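You operate a simulated robot arm through the tools that you are given. There is no shell and no other tool. Be economical: measure what you need, move in short steps, check, and stop when the job is done.

The job below is to be done with a simulated robot arm. You get a single attempt, and the scene is never put back.

Task
Change over from the yellow slide to the red flap for the tube at the fence.
Fine: free the red knob, run the slide back to 65 cm, lock it, push the tube to the red block, flap down.

Only the result counts: the job must be done as asked and must still hold three seconds after the hand-in. Knocking over, shifting, dropping, spilling or breaking anything else fails it.

Robot
A 7-joint arm with a two-finger parallel gripper, fixed in place. Base frame: the origin is at the foot of the arm, x ahead of it, y to its left, z up; the work surface is at about z = 840. Lengths are in mm, angles in rad, forces in N, time in s.
With the tool pointing down near the work surface it reaches from about 300 to 700 mm from the base axis. Its first joint turns from -1.152 to 1.152 rad. Payload 1.57 kg.
The tool frame sits at the grasp point between the pads (the TCP): z along the fingers, y along the line on which they close. The tips reach 30 mm beyond it. The gripper opens to 110 mm. The fingers are 24 mm wide and 12 mm thick; the gripper's body (48 by 112 mm) begins 78 mm behind the TCP.
Orientation is that of the tool frame in the base frame, as a unit quaternion [w, x, y, z]. With the fingers straight down and closing along the base's y, the tool's x points along the base's -x, its y along +y and its z along -z.

Tools
- The arm moves only by the tool servo_tool. Its argument "targets" is a list of rows, each a list of 2 entries, a list of its own where there are three numbers: the shift along the base's x, y, z in mm, then the turn, a rotation vector about the base's x, y, z in rad. In form: [[[tx, ty, tz], [wx, wy, wz]], ...]. A call has 1 to 8 rows; each row shifts and turns the commanded pose from where the row before left it. "grip" is the gripper command, from -1 (shut) to 1 (fully open), values between in proportion, set as the call begins (left out, the last holds). A row lasts 0.2 s, in which the tool goes at most 50 mm and 0.15 rad; a call with a longer step from one row to the next is refused whole, and so is a gripper value outside its range. A pose out of reach is approached as far as the arm can. The call stops where the force on the tool passes 90 N (or 10 N more than at its start, if that is more) or the arm is blocked; 0.2 s more then pass. The fingers move at their own pace (about 108 mm/s each) and stop on an object; they squeeze with about 42 N. The grip force told is the motor's: it shows also when the fingers shut on nothing. Time passes only in rows, and 0.2 s behind the last, so rows that do not move let the fingers close. It gives the time, the measured TCP pose, the force on the tool (base axes), the opening and the grip force at its end, in the units of the frame above (readings bear some noise).
- Cameras (640 x 400 px; columns grow to the right, rows downward): "scene" is fixed at [158.9, -399.1, 1385.6]; the picture's right is [0.79, -0.62, 0.00], its down [-0.46, -0.58, -0.67] and it looks along [0.41, 0.52, -0.74] (base axes); focal length 214 px, centre (320, 200). "wrist" rides on the gripper at [-36, 0, -80] in the tool frame; the picture's right is [0.00, -1.00, 0.00], its down [0.97, 0.00, -0.24] and it looks along [0.24, 0.00, 0.97] (tool axes); focal length 218 px, centre (320, 200).
- get_image(camera): a new picture of that camera. The clock stands still meanwhile.
- point_at(camera, pixels): there is no depth. For up to 12 entries [column, row, z] of the newest picture of that camera ("zoom" is the newest enlarged one), the place [x, y] in the base frame at which the ray of that pixel passes the height z, good to about 3 mm. The clock stands still meanwhile.
- enlarge(camera, box): a new picture of the part [left, top, right, bottom] of that camera's present view, enlarged. The clock stands still meanwhile.
- close_job(): hands the job in; it is judged then, once.

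Work in short steps. Measure before you move; look again where a grasp or a placing could have gone wrong, and mend it. You have 80 turns and 34 pictures in all, those below and enlarged ones among them. Open the gripper and draw the arm clear of the work before you hand the job in, unless the task says otherwise; then end with one line.

The tools are called as a command line: name --argument value ..., lists and objects as JSON in quotes. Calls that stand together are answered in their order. servo_tool: Moves the arm, as the interface text tells. Its arguments: {"type":"object","properties":{"targets":{"type":"array"},"grip":{"type":"number"}},"required":["targets"]} The other tools are called the same way: get_image (camera) takes a picture; point_at (camera, pixels) gives the place at which the rays of pixels pass given heights; enlarge (camera, box) takes an enlarged picture of a part of a camera's view; close_job () hands the job in.

At the start:

```text
time_s: 0.0
tcp_pos: [355.3, 45.8, 1208.5]
tcp_rot: [0.0, 0.0, 1.0, 0.0]
ft_force: [0.0, -0.1, 0.3]
grip_width: 110.0
finger_force: 0.1
```

scene: 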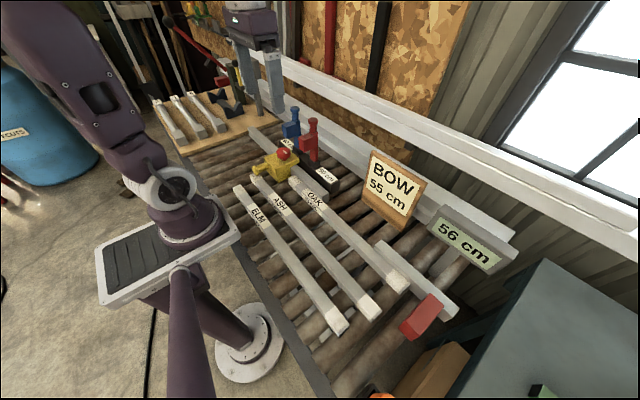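
wrist: 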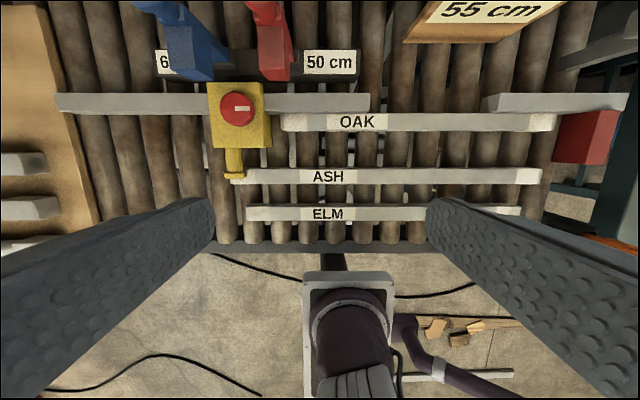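

I start with enlarged views of the slide, flaps and labels, since both first pictures show them too small to read.

enlarge --camera "scene" --box '[220, 90, 380, 210]'

enlarge --camera "wrist" --box '[140, 0, 380, 190]'

enlarge --camera "scene" --box '[360, 140, 540, 350]'

```text
3.33 times, centred on (300, 150) of scene
```

zoom: 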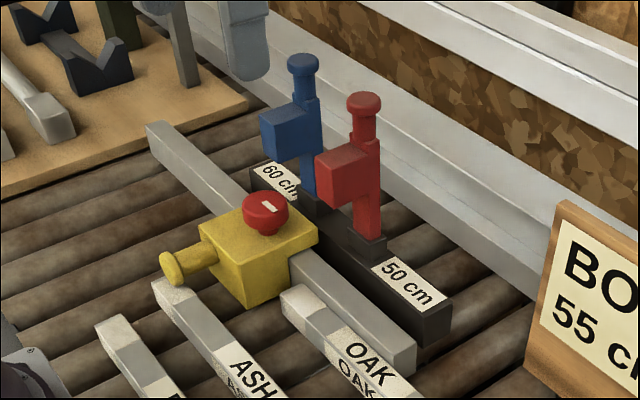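

```text
2.11 times, centred on (260, 95) of wrist
```

zoom: 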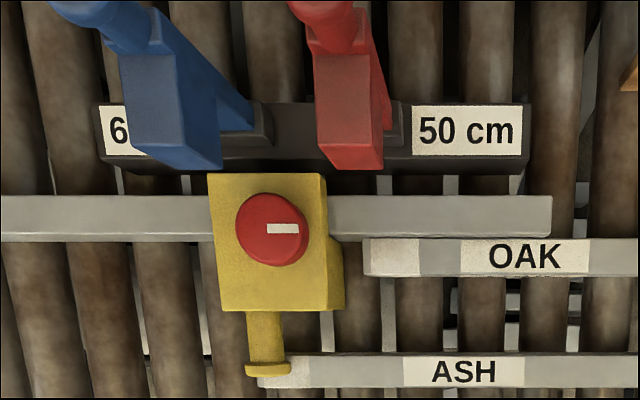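

```text
1.90 times, centred on (450, 245) of scene
```

zoom: 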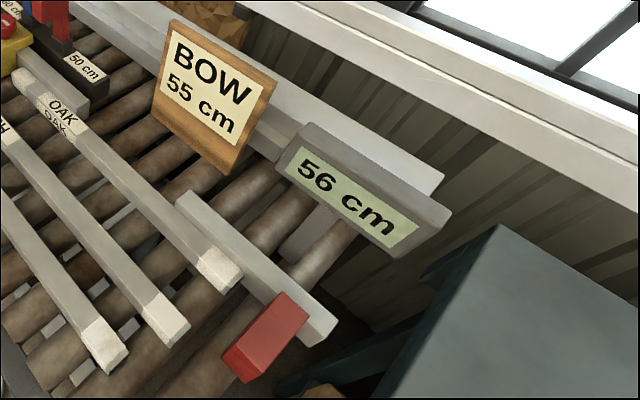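

The knob mark sits at wrist (242.5,109) and scene (285,152). I take rays of the key points from both cameras at several heights to triangulate; first the scene camera.

point_at --camera "scene" --pixels '[[285, 152, 945], [285, 152, 955], [271, 178, 890], [271, 178, 900], [297, 182, 850], [297, 182, 870], [404, 284, 850], [404, 284, 870], [405, 329, 870], [311, 120, 1000], [311, 120, 1020], [292, 109, 1000]]'

get_image --camera "wrist"

point_at --camera "wrist" --pixels '[[242.5, 108.7, 945], [242.5, 108.7, 955], [234, 177, 890], [234, 177, 900], [285, 122, 860], [285, 122, 870], [555, 121, 860], [555, 121, 870], [553, 150, 870], [264, 5, 1000], [264, 5, 1020], [160, 5, 1000]]'

```text
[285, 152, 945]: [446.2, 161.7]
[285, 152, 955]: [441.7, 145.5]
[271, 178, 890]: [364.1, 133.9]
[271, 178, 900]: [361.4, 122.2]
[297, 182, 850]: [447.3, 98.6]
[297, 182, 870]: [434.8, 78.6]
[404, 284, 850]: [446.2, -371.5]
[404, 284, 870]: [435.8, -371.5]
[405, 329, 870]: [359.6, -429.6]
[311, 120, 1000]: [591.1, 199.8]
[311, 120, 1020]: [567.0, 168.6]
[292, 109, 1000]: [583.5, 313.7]
```

```text
28 pictures are left
```

wrist: 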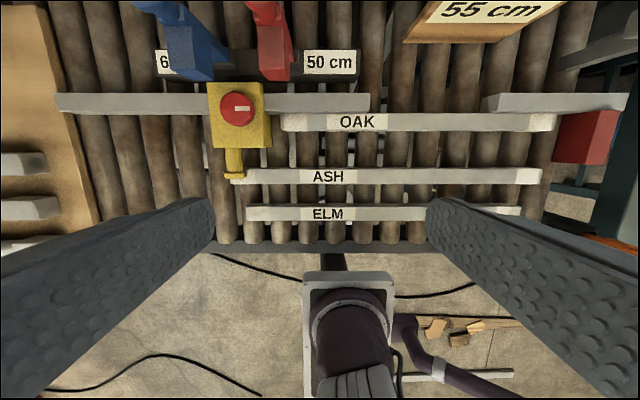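

```text
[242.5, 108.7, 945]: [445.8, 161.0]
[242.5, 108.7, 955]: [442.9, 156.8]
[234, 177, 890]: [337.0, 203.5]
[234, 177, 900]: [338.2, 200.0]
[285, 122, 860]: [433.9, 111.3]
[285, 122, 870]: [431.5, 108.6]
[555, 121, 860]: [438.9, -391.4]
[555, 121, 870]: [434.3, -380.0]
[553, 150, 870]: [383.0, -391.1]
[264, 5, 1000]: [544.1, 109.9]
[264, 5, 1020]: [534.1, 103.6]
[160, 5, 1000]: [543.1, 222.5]
```

Knob top triangulates to about (446,161,945); the flap blocks start at x≈485. I move above the knob with a partly opened gripper and look from there.

servo_tool --targets '[[[18, 23, -27], [0, 0, 0]], [[18, 23, -27], [0, 0, 0]], [[18, 23, -27], [0, 0, 0]], [[18, 23, -27], [0, 0, 0]], [[18.5, 23, -27], [0, 0, 0]], [[0, 0, 0], [0, 0, 0]]]' --grip 0.1

get_image --camera "wrist"

```text
time_s: 1.4
tcp_pos: [445.1, 158.5, 1073.3]
tcp_rot: [0.0, 0.0, 1.0, 0.0]
ft_force: [-0.1, 0.2, 0.0]
grip_width: 60.5
finger_force: 0.1
```

```text
27 pictures are left
```

wrist: 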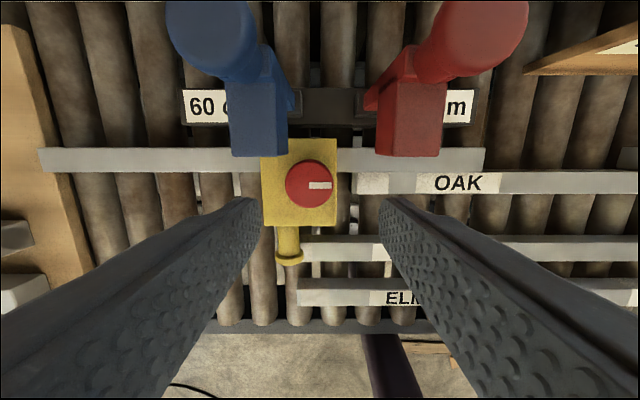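

The knob centre is at wrist (310,186), flap blocks at cols 230–289 (blue) and 377–447 (red). I fetch positions for knob, body edges, handle and blocks.

point_at --camera "wrist" --pixels '[[310, 186, 945], [286, 186, 945], [334, 186, 945], [337, 200, 925], [262, 200, 925], [300, 225, 925], [289, 256, 900], [289, 235, 900], [289, 256, 885], [377, 150, 956], [289, 155, 956], [358, 183, 860]]'

enlarge --camera "scene" --box '[230, 120, 350, 200]'

```text
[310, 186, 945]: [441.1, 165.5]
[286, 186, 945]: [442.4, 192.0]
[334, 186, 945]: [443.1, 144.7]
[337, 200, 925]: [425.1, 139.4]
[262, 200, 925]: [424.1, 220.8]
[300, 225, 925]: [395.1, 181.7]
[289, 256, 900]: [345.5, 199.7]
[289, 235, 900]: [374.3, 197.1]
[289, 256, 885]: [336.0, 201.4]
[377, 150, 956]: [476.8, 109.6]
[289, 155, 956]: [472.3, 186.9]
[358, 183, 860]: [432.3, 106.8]
```

```text
5.00 times, centred on (290, 160) of scene
```

zoom: 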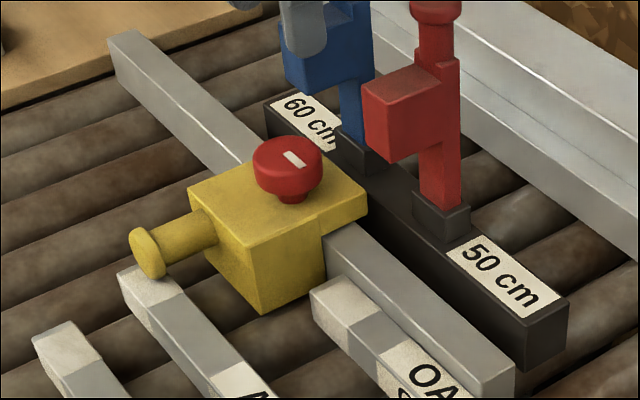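

Knob is about 48 mm wide, centred near (444,168), z 920–945, with body top at about z 908. I open to ~77 mm, shift and lower around it.

servo_tool --targets '[[[-1, 9, 0], [0, 0, 0]], [[0, 0, -40], [0, 0, 0]], [[0, 0, -40], [0, 0, 0]], [[0, 0, -25], [0, 0, 0]], [[0, 0, -18], [0, 0, 0]], [[0, 0, 0], [0, 0, 0]]]' --grip 0.4

get_image --camera "wrist"

```text
time_s: 2.8
tcp_pos: [444.5, 169.0, 951.8]
tcp_rot: [0.0, 0.0, 1.0, 0.0]
ft_force: [0.0, 0.4, 0.5]
grip_width: 77.1
finger_force: 0.2
```

```text
25 pictures are left
```

wrist: 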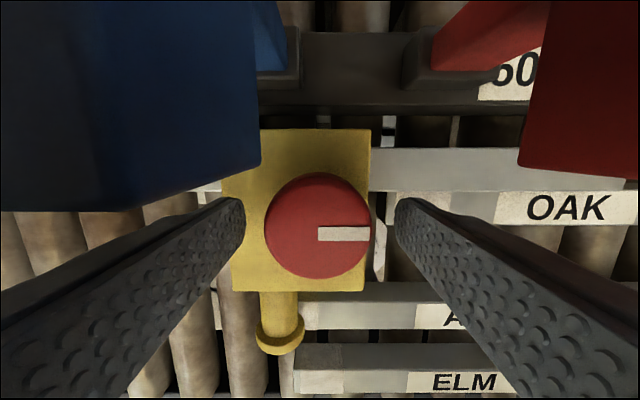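

Knob is centred between the fingers at (318,227). Closing on it.

servo_tool --targets '[[[2, 0, -3], [0, 0, 0]], [[0, 0, 0], [0, 0, 0]], [[0, 0, 0], [0, 0, 0]]]' --grip -1

servo_tool --targets '[[[0, 0, 0], [0, 0, 0.1]], [[0, 0, 0], [0, 0, 0.1]], [[0, 0, 0], [0, 0, 0.1]]]'

get_image --camera "wrist"

```text
time_s: 3.6
tcp_pos: [446.5, 169.2, 949.5]
tcp_rot: [0.0, -0.001, 1.0, 0.002]
ft_force: [-10.6, 7.1, 28.1]
grip_width: 47.6
finger_force: 44.1
```

```text
time_s: 4.4
tcp_pos: [446.7, 170.6, 947.4]
tcp_rot: [0.0, -0.15, 0.989, 0.0]
ft_force: [-12.8, 9.9, 38.3]
grip_width: 47.8
finger_force: 44.8
```

```text
24 pictures are left
```

wrist: 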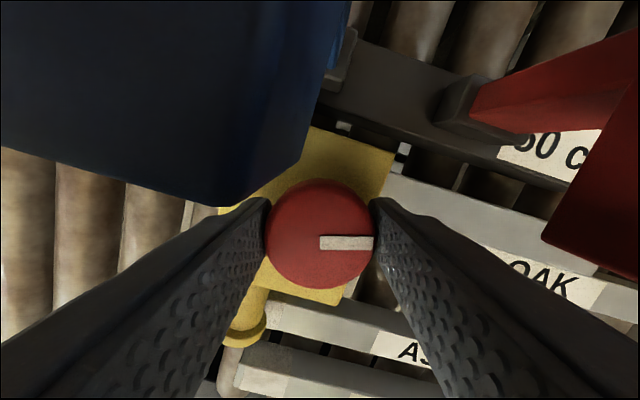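

The mark turned with the gripper, so +z turning works; 38 N upward says I press down, so I lift a little and turn on to about 0.9 rad.

servo_tool --targets '[[[0, 0, 2], [0, 0, 0]], [[0, 0, 0], [0, 0, 0.12]], [[0, 0, 0], [0, 0, 0.12]], [[0, 0, 0], [0, 0, 0.12]], [[0, 0, 0], [0, 0, 0.12]], [[0, 0, 0], [0, 0, 0.12]]]'

get_image --camera "wrist"

```text
time_s: 5.8
tcp_pos: [445.9, 168.1, 948.0]
tcp_rot: [-0.002, -0.435, 0.9, -0.002]
ft_force: [-8.4, -2.0, -4.8]
grip_width: 47.7
finger_force: 44.9
```

```text
23 pictures are left
```

wrist: 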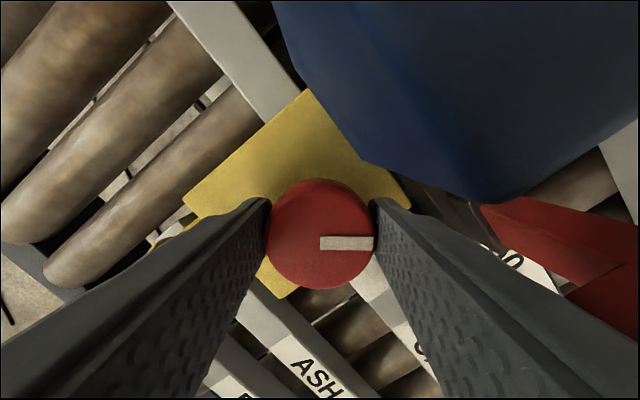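

The mark still follows (0.9 rad so far). I continue to about 1.57 rad.

servo_tool --targets '[[[0, 0, 0], [0, 0, 0.12]], [[0, 0, 0], [0, 0, 0.12]], [[0, 0, 0], [0, 0, 0.12]], [[0, 0, 0], [0, 0, 0.12]], [[0, 0, 0], [0, 0, 0.12]], [[0, 0, 0], [0, 0, 0.07]]]'

get_image --camera "wrist"

```text
time_s: 7.2
tcp_pos: [444.6, 169.8, 947.8]
tcp_rot: [0.003, 0.708, -0.707, -0.002]
ft_force: [-31.8, 1.7, -21.9]
grip_width: 47.3
finger_force: 44.9
```

```text
22 pictures are left
```

wrist: 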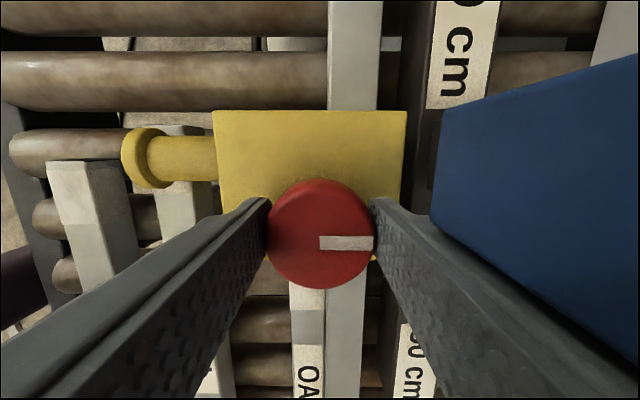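

The mark now points to +x after a quarter turn and forces rise (-32,-22 N), which looks like an end stop. I release slightly and lift straight out.

servo_tool --targets '[[[0, 0, 0], [0, 0, 0]], [[0, 0, 0], [0, 0, 0]], [[0, 0, 20], [0, 0, 0]], [[0, 0, 40], [0, 0, 0]], [[0, 0, 40], [0, 0, 0]]]' --grip 0.08

get_image --camera "wrist"

```text
time_s: 8.4
tcp_pos: [446.6, 169.7, 1049.9]
tcp_rot: [0.0, 0.707, -0.707, -0.001]
ft_force: [0.7, -0.2, 0.4]
grip_width: 59.5
finger_force: 0.1
```

```text
21 pictures are left
```

wrist: 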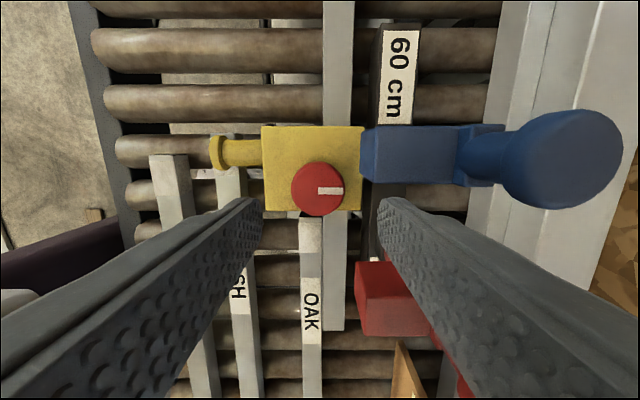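

The knob mark now points to +x (freed, presumably). Handle triangulates to a disc near (345,200,889); I turn the tool back and move above the shaft.

servo_tool --targets '[[[-10, 3, 0], [0, 0, -0.145]], [[-10, 3, 0], [0, 0, -0.145]], [[-10, 3, 0], [0, 0, -0.145]], [[-10, 4, 0], [0, 0, -0.145]], [[-10, 4, 0], [0, 0, -0.145]], [[-10, 4, 0], [0, 0, -0.145]], [[-10, 4, 0], [0, 0, -0.145]], [[-4, 3, 0], [0, 0, -0.145]]]'

servo_tool --targets '[[[0, 0, -10], [0, 0, -0.145]], [[0, 0, -20], [0, 0, -0.145]], [[0, 0, -20], [0, 0, -0.121]], [[0, 0, 0], [0, 0, 0]]]'

get_image --camera "wrist"

```text
time_s: 10.2
tcp_pos: [373.0, 197.4, 1047.7]
tcp_rot: [0.0, -0.202, 0.979, 0.0]
ft_force: [0.4, -0.7, -0.8]
grip_width: 59.3
finger_force: 0.1
```

```text
time_s: 11.2
tcp_pos: [374.3, 199.1, 998.9]
tcp_rot: [0.0, 0.001, 1.0, 0.0]
ft_force: [-0.5, 0.1, 0.1]
grip_width: 59.4
finger_force: 0.1
```

```text
20 pictures are left
```

wrist: 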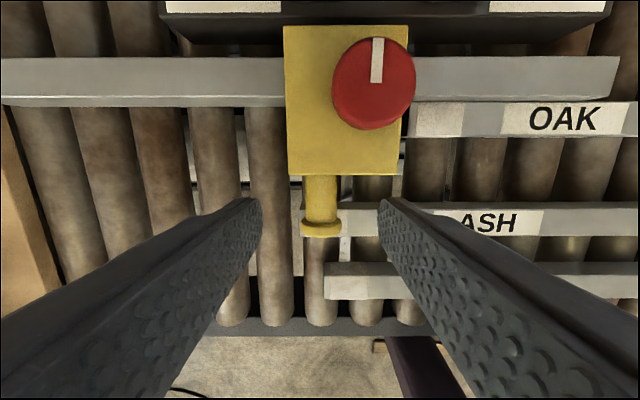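

Shaft is at col 322, rows 175–225, i.e. about (365,197). I lower around it to TCP z≈913 (tips above the ASH tube) and close.

servo_tool --targets '[[[-9, -1.5, -20], [0, 0, 0]], [[0, 0, -35], [0, 0, 0]], [[0, 0, -31], [0, 0, 0]], [[0, 0, 0], [0, 0, 0]]]'

servo_tool --targets '[[[0, 0, 0], [0, 0, 0]], [[0, 0, 0], [0, 0, 0]], [[0, 0, 0], [0, 0, 0]]]' --grip -1

servo_tool --targets '[[[0, 10, 0], [0, 0, 0]], [[0, 10, 0], [0, 0, 0]], [[0, 0, 0], [0, 0, 0]]]'

get_image --camera "wrist"

enlarge --camera "scene" --box '[360, 140, 540, 350]'

```text
time_s: 12.2
tcp_pos: [365.2, 198.3, 913.5]
tcp_rot: [0.0, 0.0, 1.0, -0.001]
ft_force: [0.2, 0.7, -0.4]
grip_width: 59.3
finger_force: 0.0
```

```text
time_s: 13.0
tcp_pos: [365.4, 197.8, 913.1]
tcp_rot: [0.001, 0.0, 1.0, 0.001]
ft_force: [0.6, -0.3, -7.2]
grip_width: 31.3
finger_force: 40.1
```

```text
time_s: 13.8
tcp_pos: [364.1, 217.8, 912.9]
tcp_rot: [0.0, 0.0, 1.0, 0.0]
ft_force: [-1.7, -0.8, -3.3]
grip_width: 31.7
finger_force: 40.2
```

```text
19 pictures are left
```

wrist: 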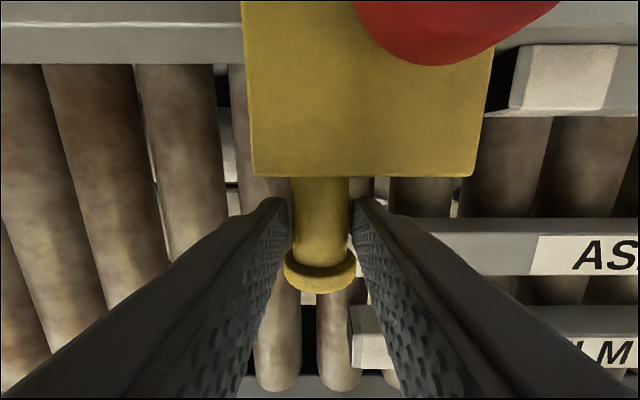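

```text
1.90 times, centred on (450, 245) of scene
```

zoom: 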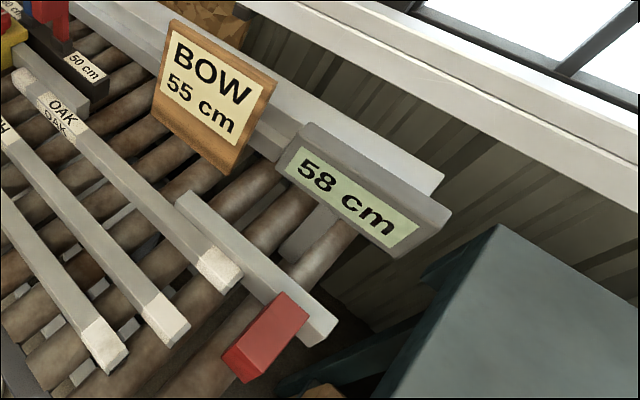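

The display reads 58 cm after 20 mm, so the slide is free and moves 1:1. I run it another 66 mm and read again.

servo_tool --targets '[[[0, 11, 0], [0, 0, 0]], [[0, 11, 0], [0, 0, 0]], [[0, 11, 0], [0, 0, 0]], [[0, 11, 0], [0, 0, 0]], [[0, 11, 0], [0, 0, 0]], [[0, 11, 0], [0, 0, 0]], [[0, 0, 0], [0, 0, 0]]]'

enlarge --camera "scene" --box '[360, 140, 540, 350]'

```text
time_s: 15.4
tcp_pos: [364.5, 282.9, 912.8]
tcp_rot: [-0.001, 0.0, 1.0, -0.001]
ft_force: [2.5, -1.2, -20.4]
grip_width: 31.6
finger_force: 40.1
```

```text
1.90 times, centred on (450, 245) of scene
```

zoom: 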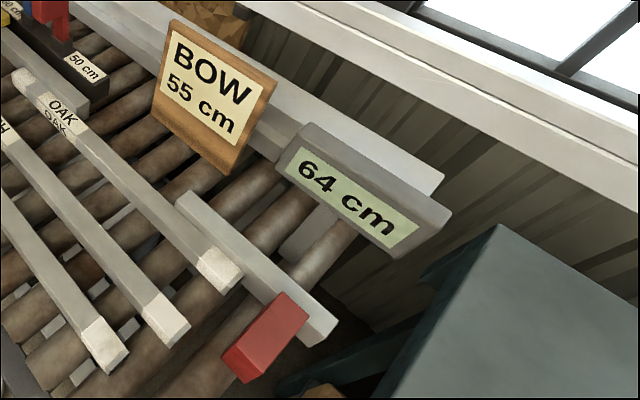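

64 cm at tool y 282.9; I go 5 mm more to find the switching point.

servo_tool --targets '[[[0, 5, 0], [0, 0, 0]], [[0, 0, 0], [0, 0, 0]]]'

enlarge --camera "scene" --box '[360, 140, 540, 350]'

```text
time_s: 16.0
tcp_pos: [364.5, 286.7, 912.1]
tcp_rot: [0.0, -0.001, 1.0, 0.0]
ft_force: [0.8, -1.1, -23.5]
grip_width: 31.2
finger_force: 39.8
```

```text
1.90 times, centred on (450, 245) of scene
```

zoom: 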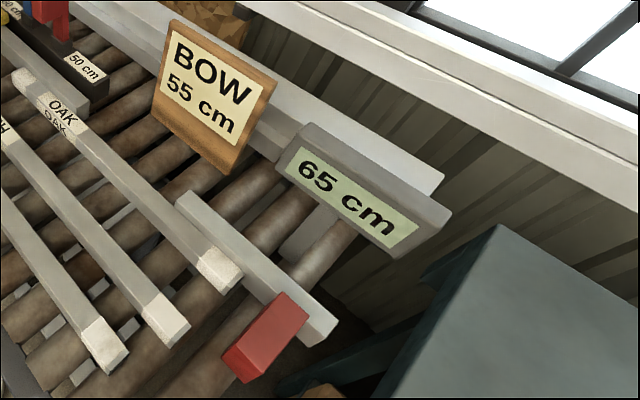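

The switch lies near tool y 284.8, so 65.0 is near 289.5; I move 3 mm more, then release and lift.

servo_tool --targets '[[[0, 3, 0], [0, 0, 0]], [[0, 0, 0], [0, 0, 0]]]'

servo_tool --targets '[[[0, 0, 0], [0, 0, 0]], [[0, 0, 0], [0, 0, 0]], [[0, 0, 30], [0, 0, 0]], [[0, 0, 45], [0, 0, 0]], [[0, 0, 45], [0, 0, 0]], [[20, -10, 0], [0, 0, 0]], [[30, -10, 0], [0, 0, 0]]]' --grip 0.1

get_image --camera "wrist"

get_image --camera "scene"

```text
time_s: 16.6
tcp_pos: [366.1, 289.8, 913.2]
tcp_rot: [0.0, 0.0, 1.0, -0.001]
ft_force: [3.6, -1.1, -35.3]
grip_width: 31.4
finger_force: 39.8
```

```text
time_s: 18.2
tcp_pos: [413.8, 272.1, 1035.5]
tcp_rot: [0.0, 0.0, 1.0, 0.0]
ft_force: [-0.1, 0.3, 0.4]
grip_width: 60.6
finger_force: 0.0
```

```text
15 pictures are left
```

wrist: 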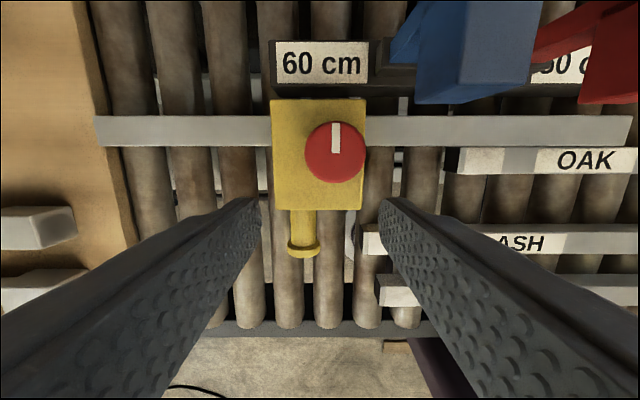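

```text
14 pictures are left
```

scene: 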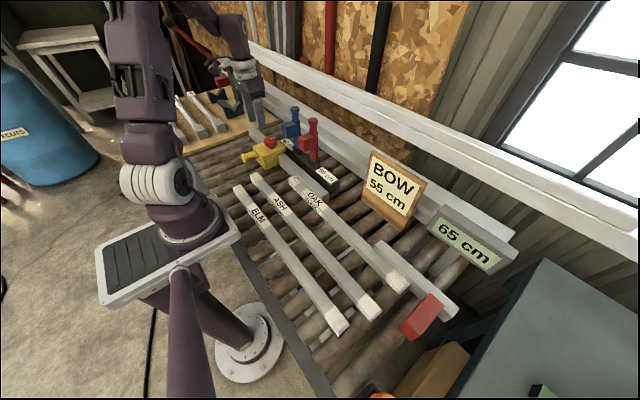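

Slide reads 65 cm and the knob is now at (335,152), i.e. about (445.5,260.5). I turn the tool +1.57 above it, so that the locking turn ends in the known orientation.

servo_tool --targets '[[[4, -1.4, 2], [0, 0, 0.145]], [[4, -1.4, 2], [0, 0, 0.145]], [[4, -1.4, 2], [0, 0, 0.145]], [[4, -1.4, 2], [0, 0, 0.145]], [[4, -1.4, 2], [0, 0, 0.145]], [[4, -1.4, 0], [0, 0, 0.145]], [[4, -1.6, 0], [0, 0, 0.145]], [[4, -1.6, 0], [0, 0, 0.145]]]'

servo_tool --targets '[[[0, 0, 0], [0, 0, 0.145]], [[0, 0, 0], [0, 0, 0.145]], [[0, 0, 0], [0, 0, 0.12]], [[0, 0, 0], [0, 0, 0]]]'

get_image --camera "wrist"

```text
time_s: 20.0
tcp_pos: [446.3, 259.1, 1042.4]
tcp_rot: [0.0, -0.549, 0.836, 0.001]
ft_force: [0.3, -0.2, 0.4]
grip_width: 60.8
finger_force: 0.0
```

```text
time_s: 21.0
tcp_pos: [445.3, 258.0, 1042.2]
tcp_rot: [0.0, 0.708, -0.706, 0.001]
ft_force: [0.5, -0.4, -0.5]
grip_width: 60.6
finger_force: 0.1
```

```text
13 pictures are left
```

wrist: 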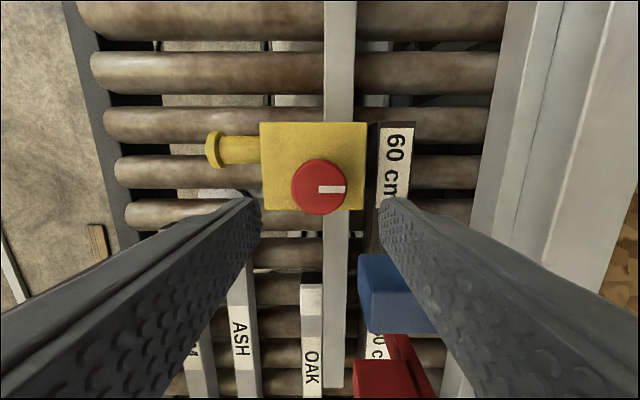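

Knob at (319,186) → about (445,261). I lower to z≈950 and close.

servo_tool --targets '[[[0, 3, -30], [0, 0, 0]], [[0, 0, -35], [0, 0, 0]], [[0, 0, -27], [0, 0, 0]], [[0, 0, 0], [0, 0, 0]]]'

servo_tool --targets '[[[0, 0, 0], [0, 0, 0]], [[0, 0, 0], [0, 0, 0]]]' --grip -1

servo_tool --targets '[[[0, 0, 0], [0, 0, -0.12]], [[0, 0, 0], [0, 0, -0.12]], [[0, 0, 0], [0, 0, -0.12]], [[0, 0, 0], [0, 0, -0.12]], [[0, 0, 0], [0, 0, -0.12]], [[0, 0, 0], [0, 0, -0.12]]]'

```text
time_s: 22.0
tcp_pos: [448.0, 263.3, 948.6]
tcp_rot: [0.001, -0.707, 0.708, 0.0]
ft_force: [0.5, -0.7, 0.2]
grip_width: 60.0
finger_force: 0.1
```

```text
time_s: 22.6
tcp_pos: [445.1, 263.0, 949.7]
tcp_rot: [0.002, 0.707, -0.707, -0.001]
ft_force: [-22.6, -0.1, 1.0]
grip_width: 47.7
finger_force: 45.3
```

```text
time_s: 24.0
tcp_pos: [446.4, 261.1, 949.5]
tcp_rot: [-0.001, -0.411, 0.912, 0.001]
ft_force: [-11.9, -1.7, -29.3]
grip_width: 47.6
finger_force: 45.1
```

Turned 0.72 rad so far; I turn the remaining 0.85 rad.

servo_tool --targets '[[[0, 0, 0], [0, 0, -0.12]], [[0, 0, 0], [0, 0, -0.12]], [[0, 0, 0], [0, 0, -0.12]], [[0, 0, 0], [0, 0, -0.12]], [[0, 0, 0], [0, 0, -0.12]], [[0, 0, 0], [0, 0, -0.12]], [[0, 0, 0], [0, 0, -0.14]]]'

get_image --camera "wrist"

```text
time_s: 25.6
tcp_pos: [447.6, 261.2, 950.8]
tcp_rot: [0.0, 0.006, 1.0, -0.001]
ft_force: [6.2, -14.8, -30.7]
grip_width: 47.7
finger_force: 44.6
```

```text
12 pictures are left
```

wrist: 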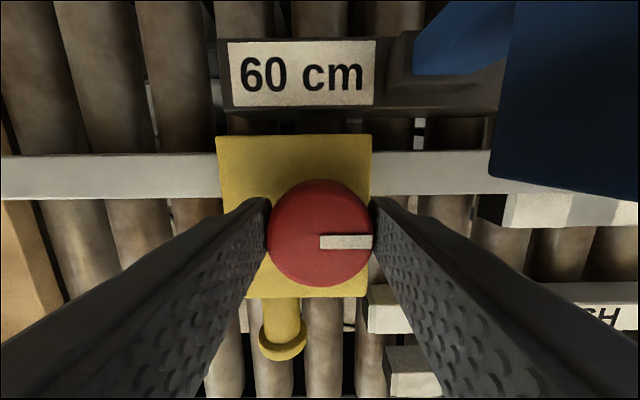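

Mark points to -y again as at the start: locked. I release, lift and move toward the OAK tube's left end for a measuring view.

servo_tool --targets '[[[0, 0, 0], [0, 0, 0]], [[0, 0, 0], [0, 0, 0]], [[0, 0, 30], [0, 0, 0]], [[0, 0, 40], [0, 0, 0]], [[-10, -25, 10], [0, 0, 0]], [[-10, -40, 0], [0, 0, 0]], [[0, -35, 0], [0, 0, 0]], [[0, 0, 0], [0, 0, 0]]]' --grip 0.1

get_image --camera "wrist"

enlarge --camera "scene" --box '[230, 120, 350, 200]'

```text
time_s: 27.4
tcp_pos: [425.7, 160.9, 1030.7]
tcp_rot: [0.0, 0.006, 1.0, 0.001]
ft_force: [-0.5, -0.2, 0.2]
grip_width: 60.3
finger_force: 0.0
```

```text
11 pictures are left
```

wrist: 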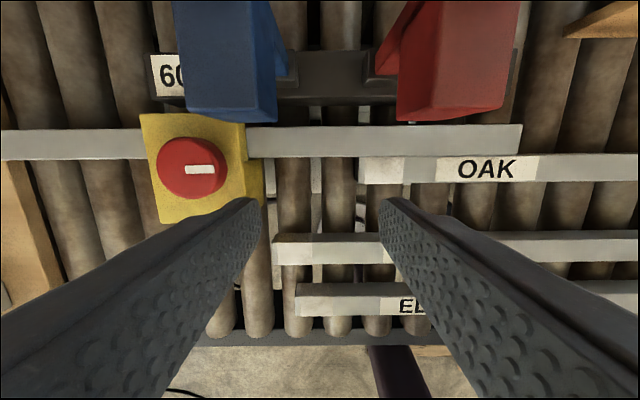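

```text
5.00 times, centred on (290, 160) of scene
```

zoom: 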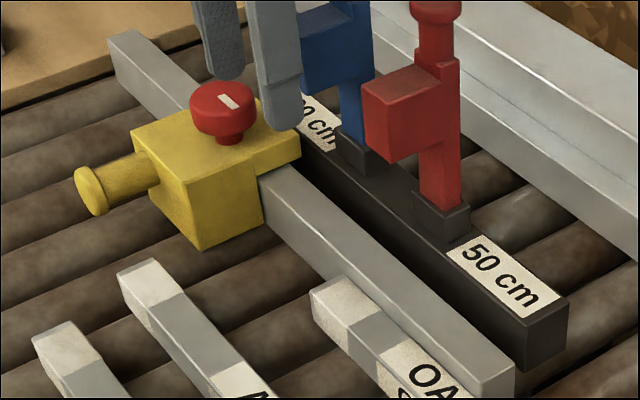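

I get positions for the OAK end corners (wrist 360,157 / 365,183; zoom 311,293 / 335,275) and fence edges.

point_at --camera "wrist" --pixels '[[360, 157, 860], [360, 157, 870], [365, 180, 860], [365, 180, 870], [520, 155, 865], [520, 125, 875], [274, 236, 865], [300, 258, 865]]'

point_at --camera "zoom" --pixels '[[335, 275, 860], [335, 275, 870], [335, 275, 880], [311, 293, 860], [311, 293, 870], [311, 293, 880], [515, 365, 860], [515, 365, 880], [155, 258, 865], [118, 275, 865]]'

```text
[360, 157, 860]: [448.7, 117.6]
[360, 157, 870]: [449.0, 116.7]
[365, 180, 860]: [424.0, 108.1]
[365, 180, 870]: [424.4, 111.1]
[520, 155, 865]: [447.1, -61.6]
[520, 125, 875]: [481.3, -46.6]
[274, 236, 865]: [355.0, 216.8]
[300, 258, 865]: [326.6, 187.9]
```

```text
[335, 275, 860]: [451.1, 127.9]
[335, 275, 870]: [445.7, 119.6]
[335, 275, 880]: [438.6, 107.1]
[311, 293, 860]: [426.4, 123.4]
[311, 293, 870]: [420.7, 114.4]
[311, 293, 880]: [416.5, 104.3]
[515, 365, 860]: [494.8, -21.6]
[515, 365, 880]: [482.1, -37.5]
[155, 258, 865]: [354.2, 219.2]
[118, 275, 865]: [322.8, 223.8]
```

OAK's end face is at y≈115, x 423–447, top z≈871; fence front about x 450. I close the fingers, tilt 0.25 rad so the body stays away from the flaps, and lower at y≈148.

servo_tool --targets '[[[0, -5, 0], [0, -0.125, 0]], [[0, -5, 0], [0, -0.125, 0]], [[-2, -3, -30], [0, 0, 0]], [[0, 0, -40], [0, 0, 0]], [[0, 0, -40], [0, 0, 0]], [[0, 0, -25], [0, 0, 0]], [[0, 0, -11], [0, 0, 0]], [[0, 0, 0], [0, 0, 0]]]' --grip -1

get_image --camera "wrist"

```text
time_s: 29.2
tcp_pos: [425.9, 149.1, 882.6]
tcp_rot: [0.125, 0.004, 0.992, 0.001]
ft_force: [-0.5, 0.2, -0.1]
grip_width: 0.2
finger_force: 21.0
```

```text
9 pictures are left
```

wrist: 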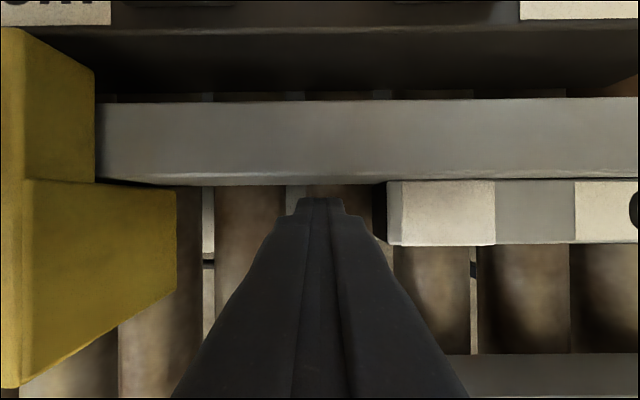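

Closed fingertips line up with the tube's end (col 385, rows 180–245). I push toward -y gently, in small rows.

servo_tool --targets '[[[-1, -10, 0], [0, 0, 0]], [[0, -8, 0], [0, 0, 0]], [[0, -6, 0], [0, 0, 0]], [[0, -6, 0], [0, 0, 0]], [[0, -6, 0], [0, 0, 0]], [[0, -6, 0], [0, 0, 0]]]'

servo_tool --targets '[[[0, -3, 0], [0, 0, 0]], [[0, -3, 0], [0, 0, 0]], [[0, 0, 0], [0, 0, 0]]]'

get_image --camera "scene"

```text
time_s: 30.6
tcp_pos: [423.8, 106.0, 884.7]
tcp_rot: [0.126, 0.006, 0.992, 0.001]
ft_force: [0.0, 2.0, 1.1]
grip_width: 0.0
finger_force: 21.5
```

```text
time_s: 31.4
tcp_pos: [424.6, 100.8, 884.2]
tcp_rot: [0.124, 0.005, 0.992, 0.001]
ft_force: [-0.3, 1.9, 1.2]
grip_width: 0.1
finger_force: 21.4
```

```text
8 pictures are left
```

scene: 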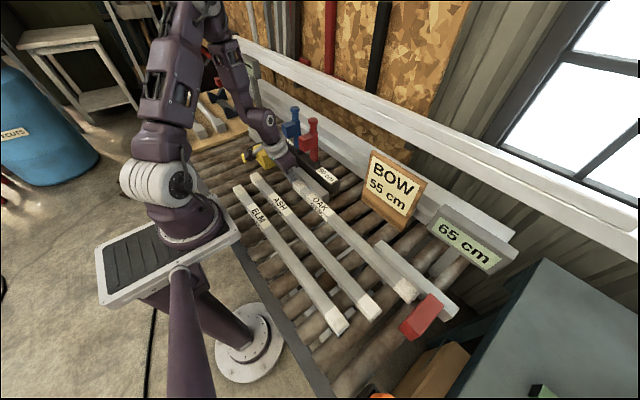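

Tube moves with ~2 N. Its front end is near the block; I push on in 2 mm rows and watch the force.

servo_tool --targets '[[[0, -2, 0], [0, 0, 0]], [[0, -2, 0], [0, 0, 0]], [[0, -2, 0], [0, 0, 0]], [[0, -2, 0], [0, 0, 0]]]'

servo_tool --targets '[[[0, -2, 0], [0, 0, 0]], [[0, -2, 0], [0, 0, 0]]]'

servo_tool --targets '[[[0, -2, 0], [0, 0, 0]]]'

servo_tool --targets '[[[0, -2, 0], [0, 0, 0]]]'

```text
time_s: 32.4
tcp_pos: [423.5, 93.2, 884.1]
tcp_rot: [0.125, 0.005, 0.992, 0.001]
ft_force: [-0.8, 3.3, 1.8]
grip_width: 0.1
finger_force: 20.8
```

```text
time_s: 33.0
tcp_pos: [424.2, 90.8, 884.9]
tcp_rot: [0.124, 0.004, 0.992, 0.001]
ft_force: [-0.1, 5.5, -0.8]
grip_width: 0.0
finger_force: 22.0
```

```text
time_s: 33.4
tcp_pos: [422.8, 89.4, 885.2]
tcp_rot: [0.125, 0.003, 0.992, 0.002]
ft_force: [-1.0, 24.7, -2.0]
grip_width: 0.2
finger_force: 21.3
```

```text
time_s: 33.8
tcp_pos: [424.6, 89.4, 885.3]
tcp_rot: [0.127, 0.002, 0.992, 0.004]
ft_force: [-4.0, 51.3, 0.0]
grip_width: 0.0
finger_force: 20.6
```

Force jumped to 51 N at y 89.4: the tube sits on the block. I back off, lift and look at the flap.

servo_tool --targets '[[[0, 6, 0], [0, 0, 0]], [[0, 15, 0], [0, 0, 0]], [[0, 20, 0], [0, 0, 0]], [[-10, 0, 40], [0, 0, 0]], [[-20, 0, 45], [0, 0, 0]], [[-20, -10, 45], [0, 0.125, 0]], [[0, -20, 20], [0, 0.125, 0]], [[0, 0, 0], [0, 0, 0]]]'

get_image --camera "wrist"

enlarge --camera "scene" --box '[260, 90, 450, 350]'

```text
refused: row 6 steps farther than a row can; nothing moved
```

```text
7 pictures are left
```

wrist: 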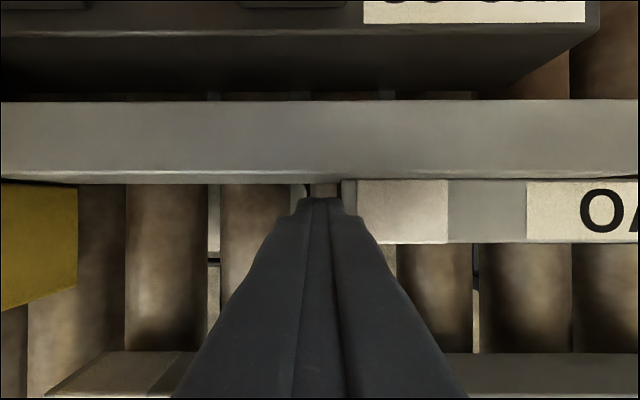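

```text
1.54 times, centred on (355, 220) of scene
```

zoom: 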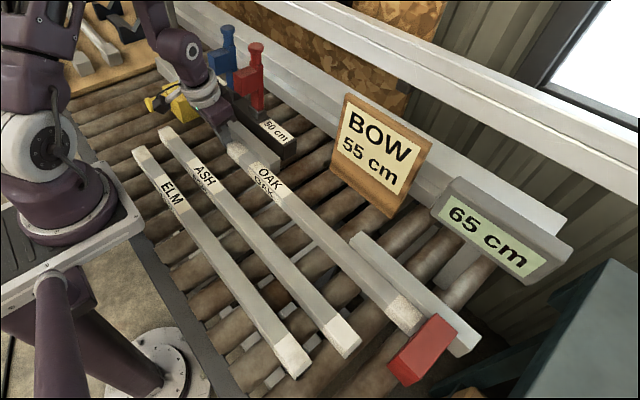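

The refused call moved nothing; the tube still touches the block. I repeat the retreat with shorter rows, rising to a view over the red flap.

servo_tool --targets '[[[0, 6, 0], [0, 0, 0]], [[0, 15, 0], [0, 0, 0]], [[0, 20, 0], [0, 0, 0]], [[-8, 0, 40], [0, 0, 0]], [[-12, 0, 45], [0, 0, 0]], [[-5, 0, 45], [0, 0.125, 0]], [[0, 0, 45], [0, 0.125, 0]], [[0, 0, 45], [0, 0, 0]]]'

servo_tool --targets '[[[20, -10, 20], [0, 0, 0]], [[30, -15, 0], [0, 0, 0]], [[10, -7, 0], [0, 0, 0]], [[0, 0, 0], [0, 0, 0]]]'

get_image --camera "wrist"

```text
time_s: 35.6
tcp_pos: [400.5, 123.5, 1105.4]
tcp_rot: [0.0, 0.006, 1.0, 0.0]
ft_force: [0.8, 0.5, -0.3]
grip_width: 0.0
finger_force: 21.0
```

```text
time_s: 36.6
tcp_pos: [458.4, 92.2, 1124.4]
tcp_rot: [0.001, 0.005, 1.0, 0.0]
ft_force: [-0.1, 0.8, -0.3]
grip_width: 0.0
finger_force: 21.1
```

```text
5 pictures are left
```

wrist: 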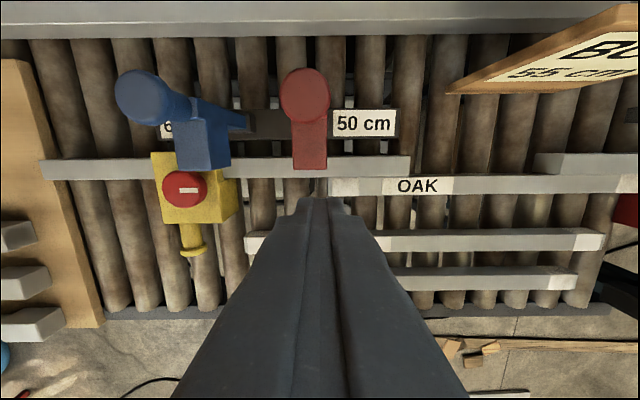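

Red knob top triangulates to (526,101,1060), radius ~16. I cross above it, then lower the closed fingers behind it at x≈564.

servo_tool --targets '[[[20, 5, 10], [0, 0, 0]], [[40, 4, 0], [0, 0, 0]], [[40, 0, 0], [0, 0, 0]], [[6, 0, 0], [0, 0, 0]], [[0, 0, 0], [0, 0, 0]]]'

servo_tool --targets '[[[0, 0, -40], [0, 0, 0]], [[0, 0, -35], [0, 0, 0]], [[0, 0, -6], [0, 0, 0]], [[0, 0, 0], [0, 0, 0]]]'

servo_tool --targets '[[[-8, 0, 0], [0, 0, 0]], [[-8, 0, 0], [0, 0, 0]], [[-6, 0, 0], [0, 0, 0]]]'

```text
time_s: 37.8
tcp_pos: [564.1, 101.1, 1132.7]
tcp_rot: [0.0, 0.005, 1.0, 0.0]
ft_force: [0.0, -0.6, -0.2]
grip_width: 0.0
finger_force: 21.0
```

```text
time_s: 38.8
tcp_pos: [564.7, 103.2, 1055.1]
tcp_rot: [-0.001, 0.006, 1.0, 0.0]
ft_force: [0.3, -0.7, 0.7]
grip_width: 0.1
finger_force: 21.3
```

```text
time_s: 39.6
tcp_pos: [542.9, 103.8, 1052.5]
tcp_rot: [0.0, 0.005, 1.0, 0.0]
ft_force: [0.3, -0.2, 0.6]
grip_width: 0.2
finger_force: 20.5
```

No force yet at x 543; I keep pulling -x in small rows.

servo_tool --targets '[[[-10, 0, 0], [0, 0, 0]], [[-10, 0, 0], [0, 0, 0]], [[-10, 0, 0], [0, 0, 0]]]'

enlarge --camera "scene" --box '[240, 80, 380, 210]'

```text
time_s: 40.4
tcp_pos: [512.5, 103.2, 1053.5]
tcp_rot: [0.0, 0.006, 1.0, 0.0]
ft_force: [-0.3, -0.6, -0.1]
grip_width: 0.0
finger_force: 20.8
```

```text
3.08 times, centred on (310, 145) of scene
```

zoom: 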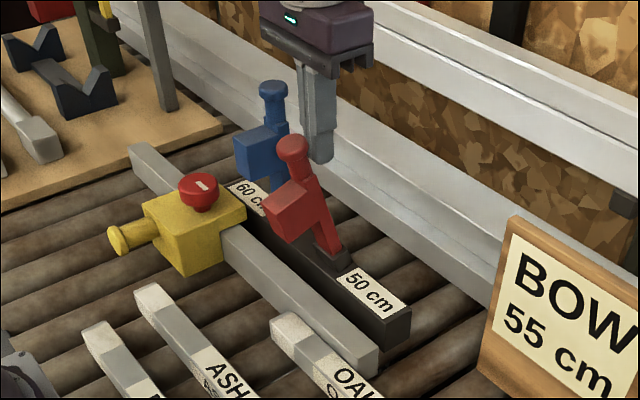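

The flap tips easily (about 20° now). I follow on forward and down to about 45°.

servo_tool --targets '[[[-14, 0, -5], [0, 0, 0]], [[-14, 0, -6], [0, 0, 0]], [[-14, 0, -8], [0, 0, 0]], [[-14, 0, -9], [0, 0, 0]], [[-13, 0, -10], [0, 0, 0]], [[0, 0, 0], [0, 0, 0]]]'

enlarge --camera "scene" --box '[240, 80, 380, 210]'

```text
time_s: 41.8
tcp_pos: [443.8, 103.4, 1014.1]
tcp_rot: [-0.001, 0.006, 1.0, 0.0]
ft_force: [0.1, 0.7, -0.8]
grip_width: 0.0
finger_force: 21.3
```

```text
3.08 times, centred on (310, 145) of scene
```

zoom: 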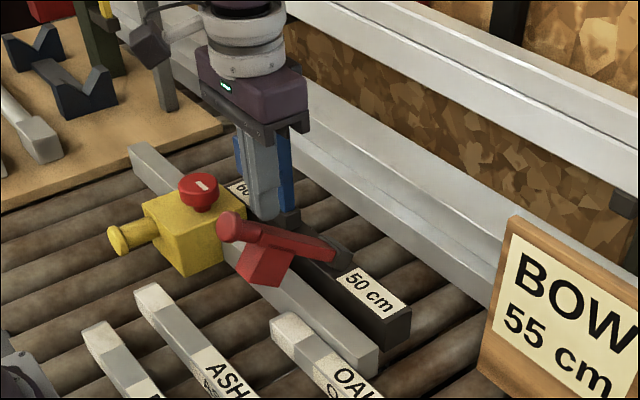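

The flap is ahead of the fingers, still raised ~35–40°. I push straight down on it with the fingertips, watching force.

servo_tool --targets '[[[-6, 0, -12], [0, 0, 0]], [[0, 0, -12], [0, 0, 0]], [[0, 0, -12], [0, 0, 0]]]'

servo_tool --targets '[[[0, 0, -10], [0, 0, 0]], [[0, 0, -10], [0, 0, 0]]]'

servo_tool --targets '[[[0, 0, -6], [0, 0, 0]]]'

```text
time_s: 42.6
tcp_pos: [437.1, 104.9, 978.0]
tcp_rot: [0.0, 0.005, 1.0, 0.0]
ft_force: [-0.6, -0.1, 0.0]
grip_width: 0.0
finger_force: 21.1
```

```text
time_s: 43.2
tcp_pos: [439.0, 102.1, 959.2]
tcp_rot: [0.001, 0.005, 1.0, 0.0]
ft_force: [0.7, -0.5, 0.8]
grip_width: 0.2
finger_force: 21.1
```

```text
time_s: 43.6
tcp_pos: [437.5, 102.1, 952.5]
tcp_rot: [0.0, 0.005, 1.0, 0.0]
ft_force: [-0.6, -0.2, 0.9]
grip_width: 0.0
finger_force: 21.4
```

No resistance yet with tips at z≈922. Continuing down in 4 mm rows.

servo_tool --targets '[[[0, 0, -4], [0, 0, 0]], [[0, 0, -4], [0, 0, 0]]]'

servo_tool --targets '[[[0, 0, -4], [0, 0, 0]]]'

servo_tool --targets '[[[0, 0, -3], [0, 0, 0]]]'

```text
time_s: 44.2
tcp_pos: [438.4, 100.8, 945.2]
tcp_rot: [-0.001, 0.005, 1.0, 0.0]
ft_force: [-0.1, 0.8, 0.5]
grip_width: 0.0
finger_force: 21.4
```

```text
time_s: 44.6
tcp_pos: [437.8, 102.5, 941.9]
tcp_rot: [0.001, 0.005, 1.0, 0.0]
ft_force: [0.5, 0.1, -0.1]
grip_width: 0.1
finger_force: 21.3
```

```text
time_s: 45.0
tcp_pos: [437.5, 103.7, 937.2]
tcp_rot: [0.0, 0.005, 1.0, 0.0]
ft_force: [0.0, -0.4, -0.6]
grip_width: 0.2
finger_force: 20.9
```

Still no resistance at tip z≈907; small steps further.

servo_tool --targets '[[[0, 0, -3], [0, 0, 0]], [[0, 0, -3], [0, 0, 0]]]'

enlarge --camera "scene" --box '[240, 80, 380, 210]'

```text
time_s: 45.6
tcp_pos: [436.8, 103.7, 937.5]
tcp_rot: [0.002, 0.005, 1.0, 0.001]
ft_force: [-15.3, -2.1, 51.4]
grip_width: 0.1
finger_force: 21.5
stopped in row 2: the force on the tool passed its limit (the readings are from after the stop); the commanded pose is now the measured one
```

```text
3.08 times, centred on (310, 145) of scene
```

zoom: 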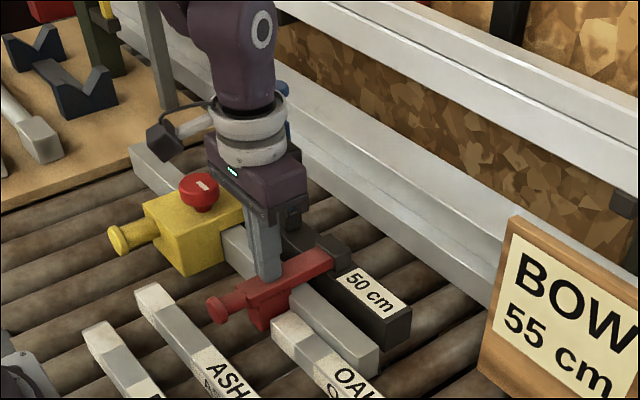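

The flap lies flat behind the OAK tube's rear end and gave a firm stop at tip z≈907. I lift clear, open, draw back and check the whole scene.

servo_tool --targets '[[[0, 0, 25], [0, 0, 0]], [[0, 0, 45], [0, 0, 0]], [[0, 0, 45], [0, 0, 0]], [[-15, 0, 45], [0, 0, 0]], [[-25, 0, 40], [0, 0, 0]], [[-30, -10, 30], [0, 0, 0]], [[0, 0, 0], [0, 0, 0]]]' --grip -1

servo_tool --targets '[[[-20, -20, 20], [0, 0, 0]], [[0, 0, 0], [0, 0, 0]], [[0, 0, 0], [0, 0, 0]]]' --grip 1

get_image --camera "wrist"

enlarge --camera "scene" --box '[220, 100, 520, 350]'

```text
time_s: 47.2
tcp_pos: [368.7, 92.9, 1163.9]
tcp_rot: [0.003, 0.005, 1.0, 0.001]
ft_force: [1.0, 0.0, 0.0]
grip_width: 0.0
finger_force: 21.6
```

```text
time_s: 48.0
tcp_pos: [348.8, 71.8, 1184.7]
tcp_rot: [0.002, 0.005, 1.0, 0.001]
ft_force: [-0.9, -0.1, 0.3]
grip_width: 110.2
finger_force: 0.1
```

```text
1 pictures are left
```

wrist: 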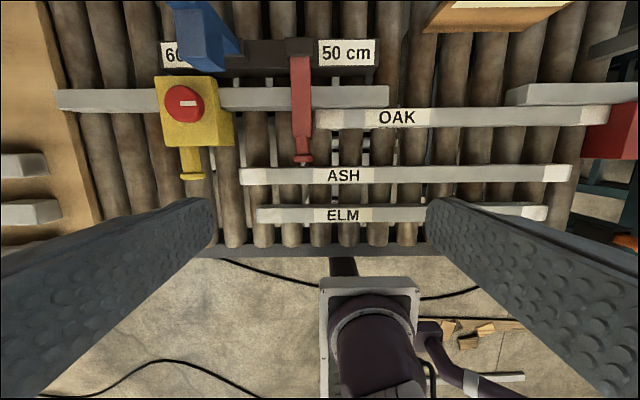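

```text
1.60 times, centred on (370, 225) of scene
```

zoom: 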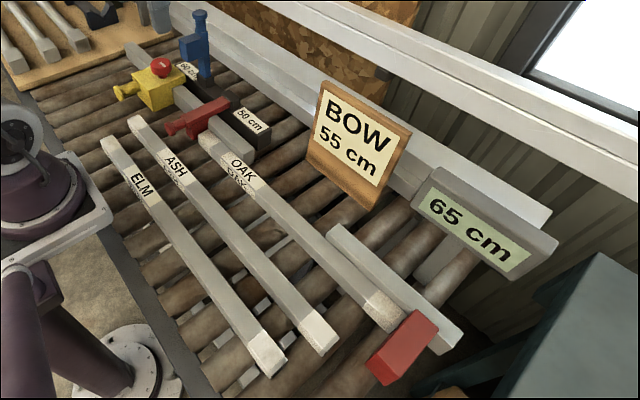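

The display reads 65 cm, the knob mark is back in its first position, OAK sits against the red block, and the red flap is flat behind it with blue still up. The arm is clear and open, so I hand in.

close_job

```text
The job is handed in.
```

The changeover is finished and handed in: the slide reads 65 cm, the red knob is turned back to its starting (locked) position, the OAK tube is against the red block, and the red flap is down behind it. I judged the lock by the knob's position only and did not try to move the slide afterwards.
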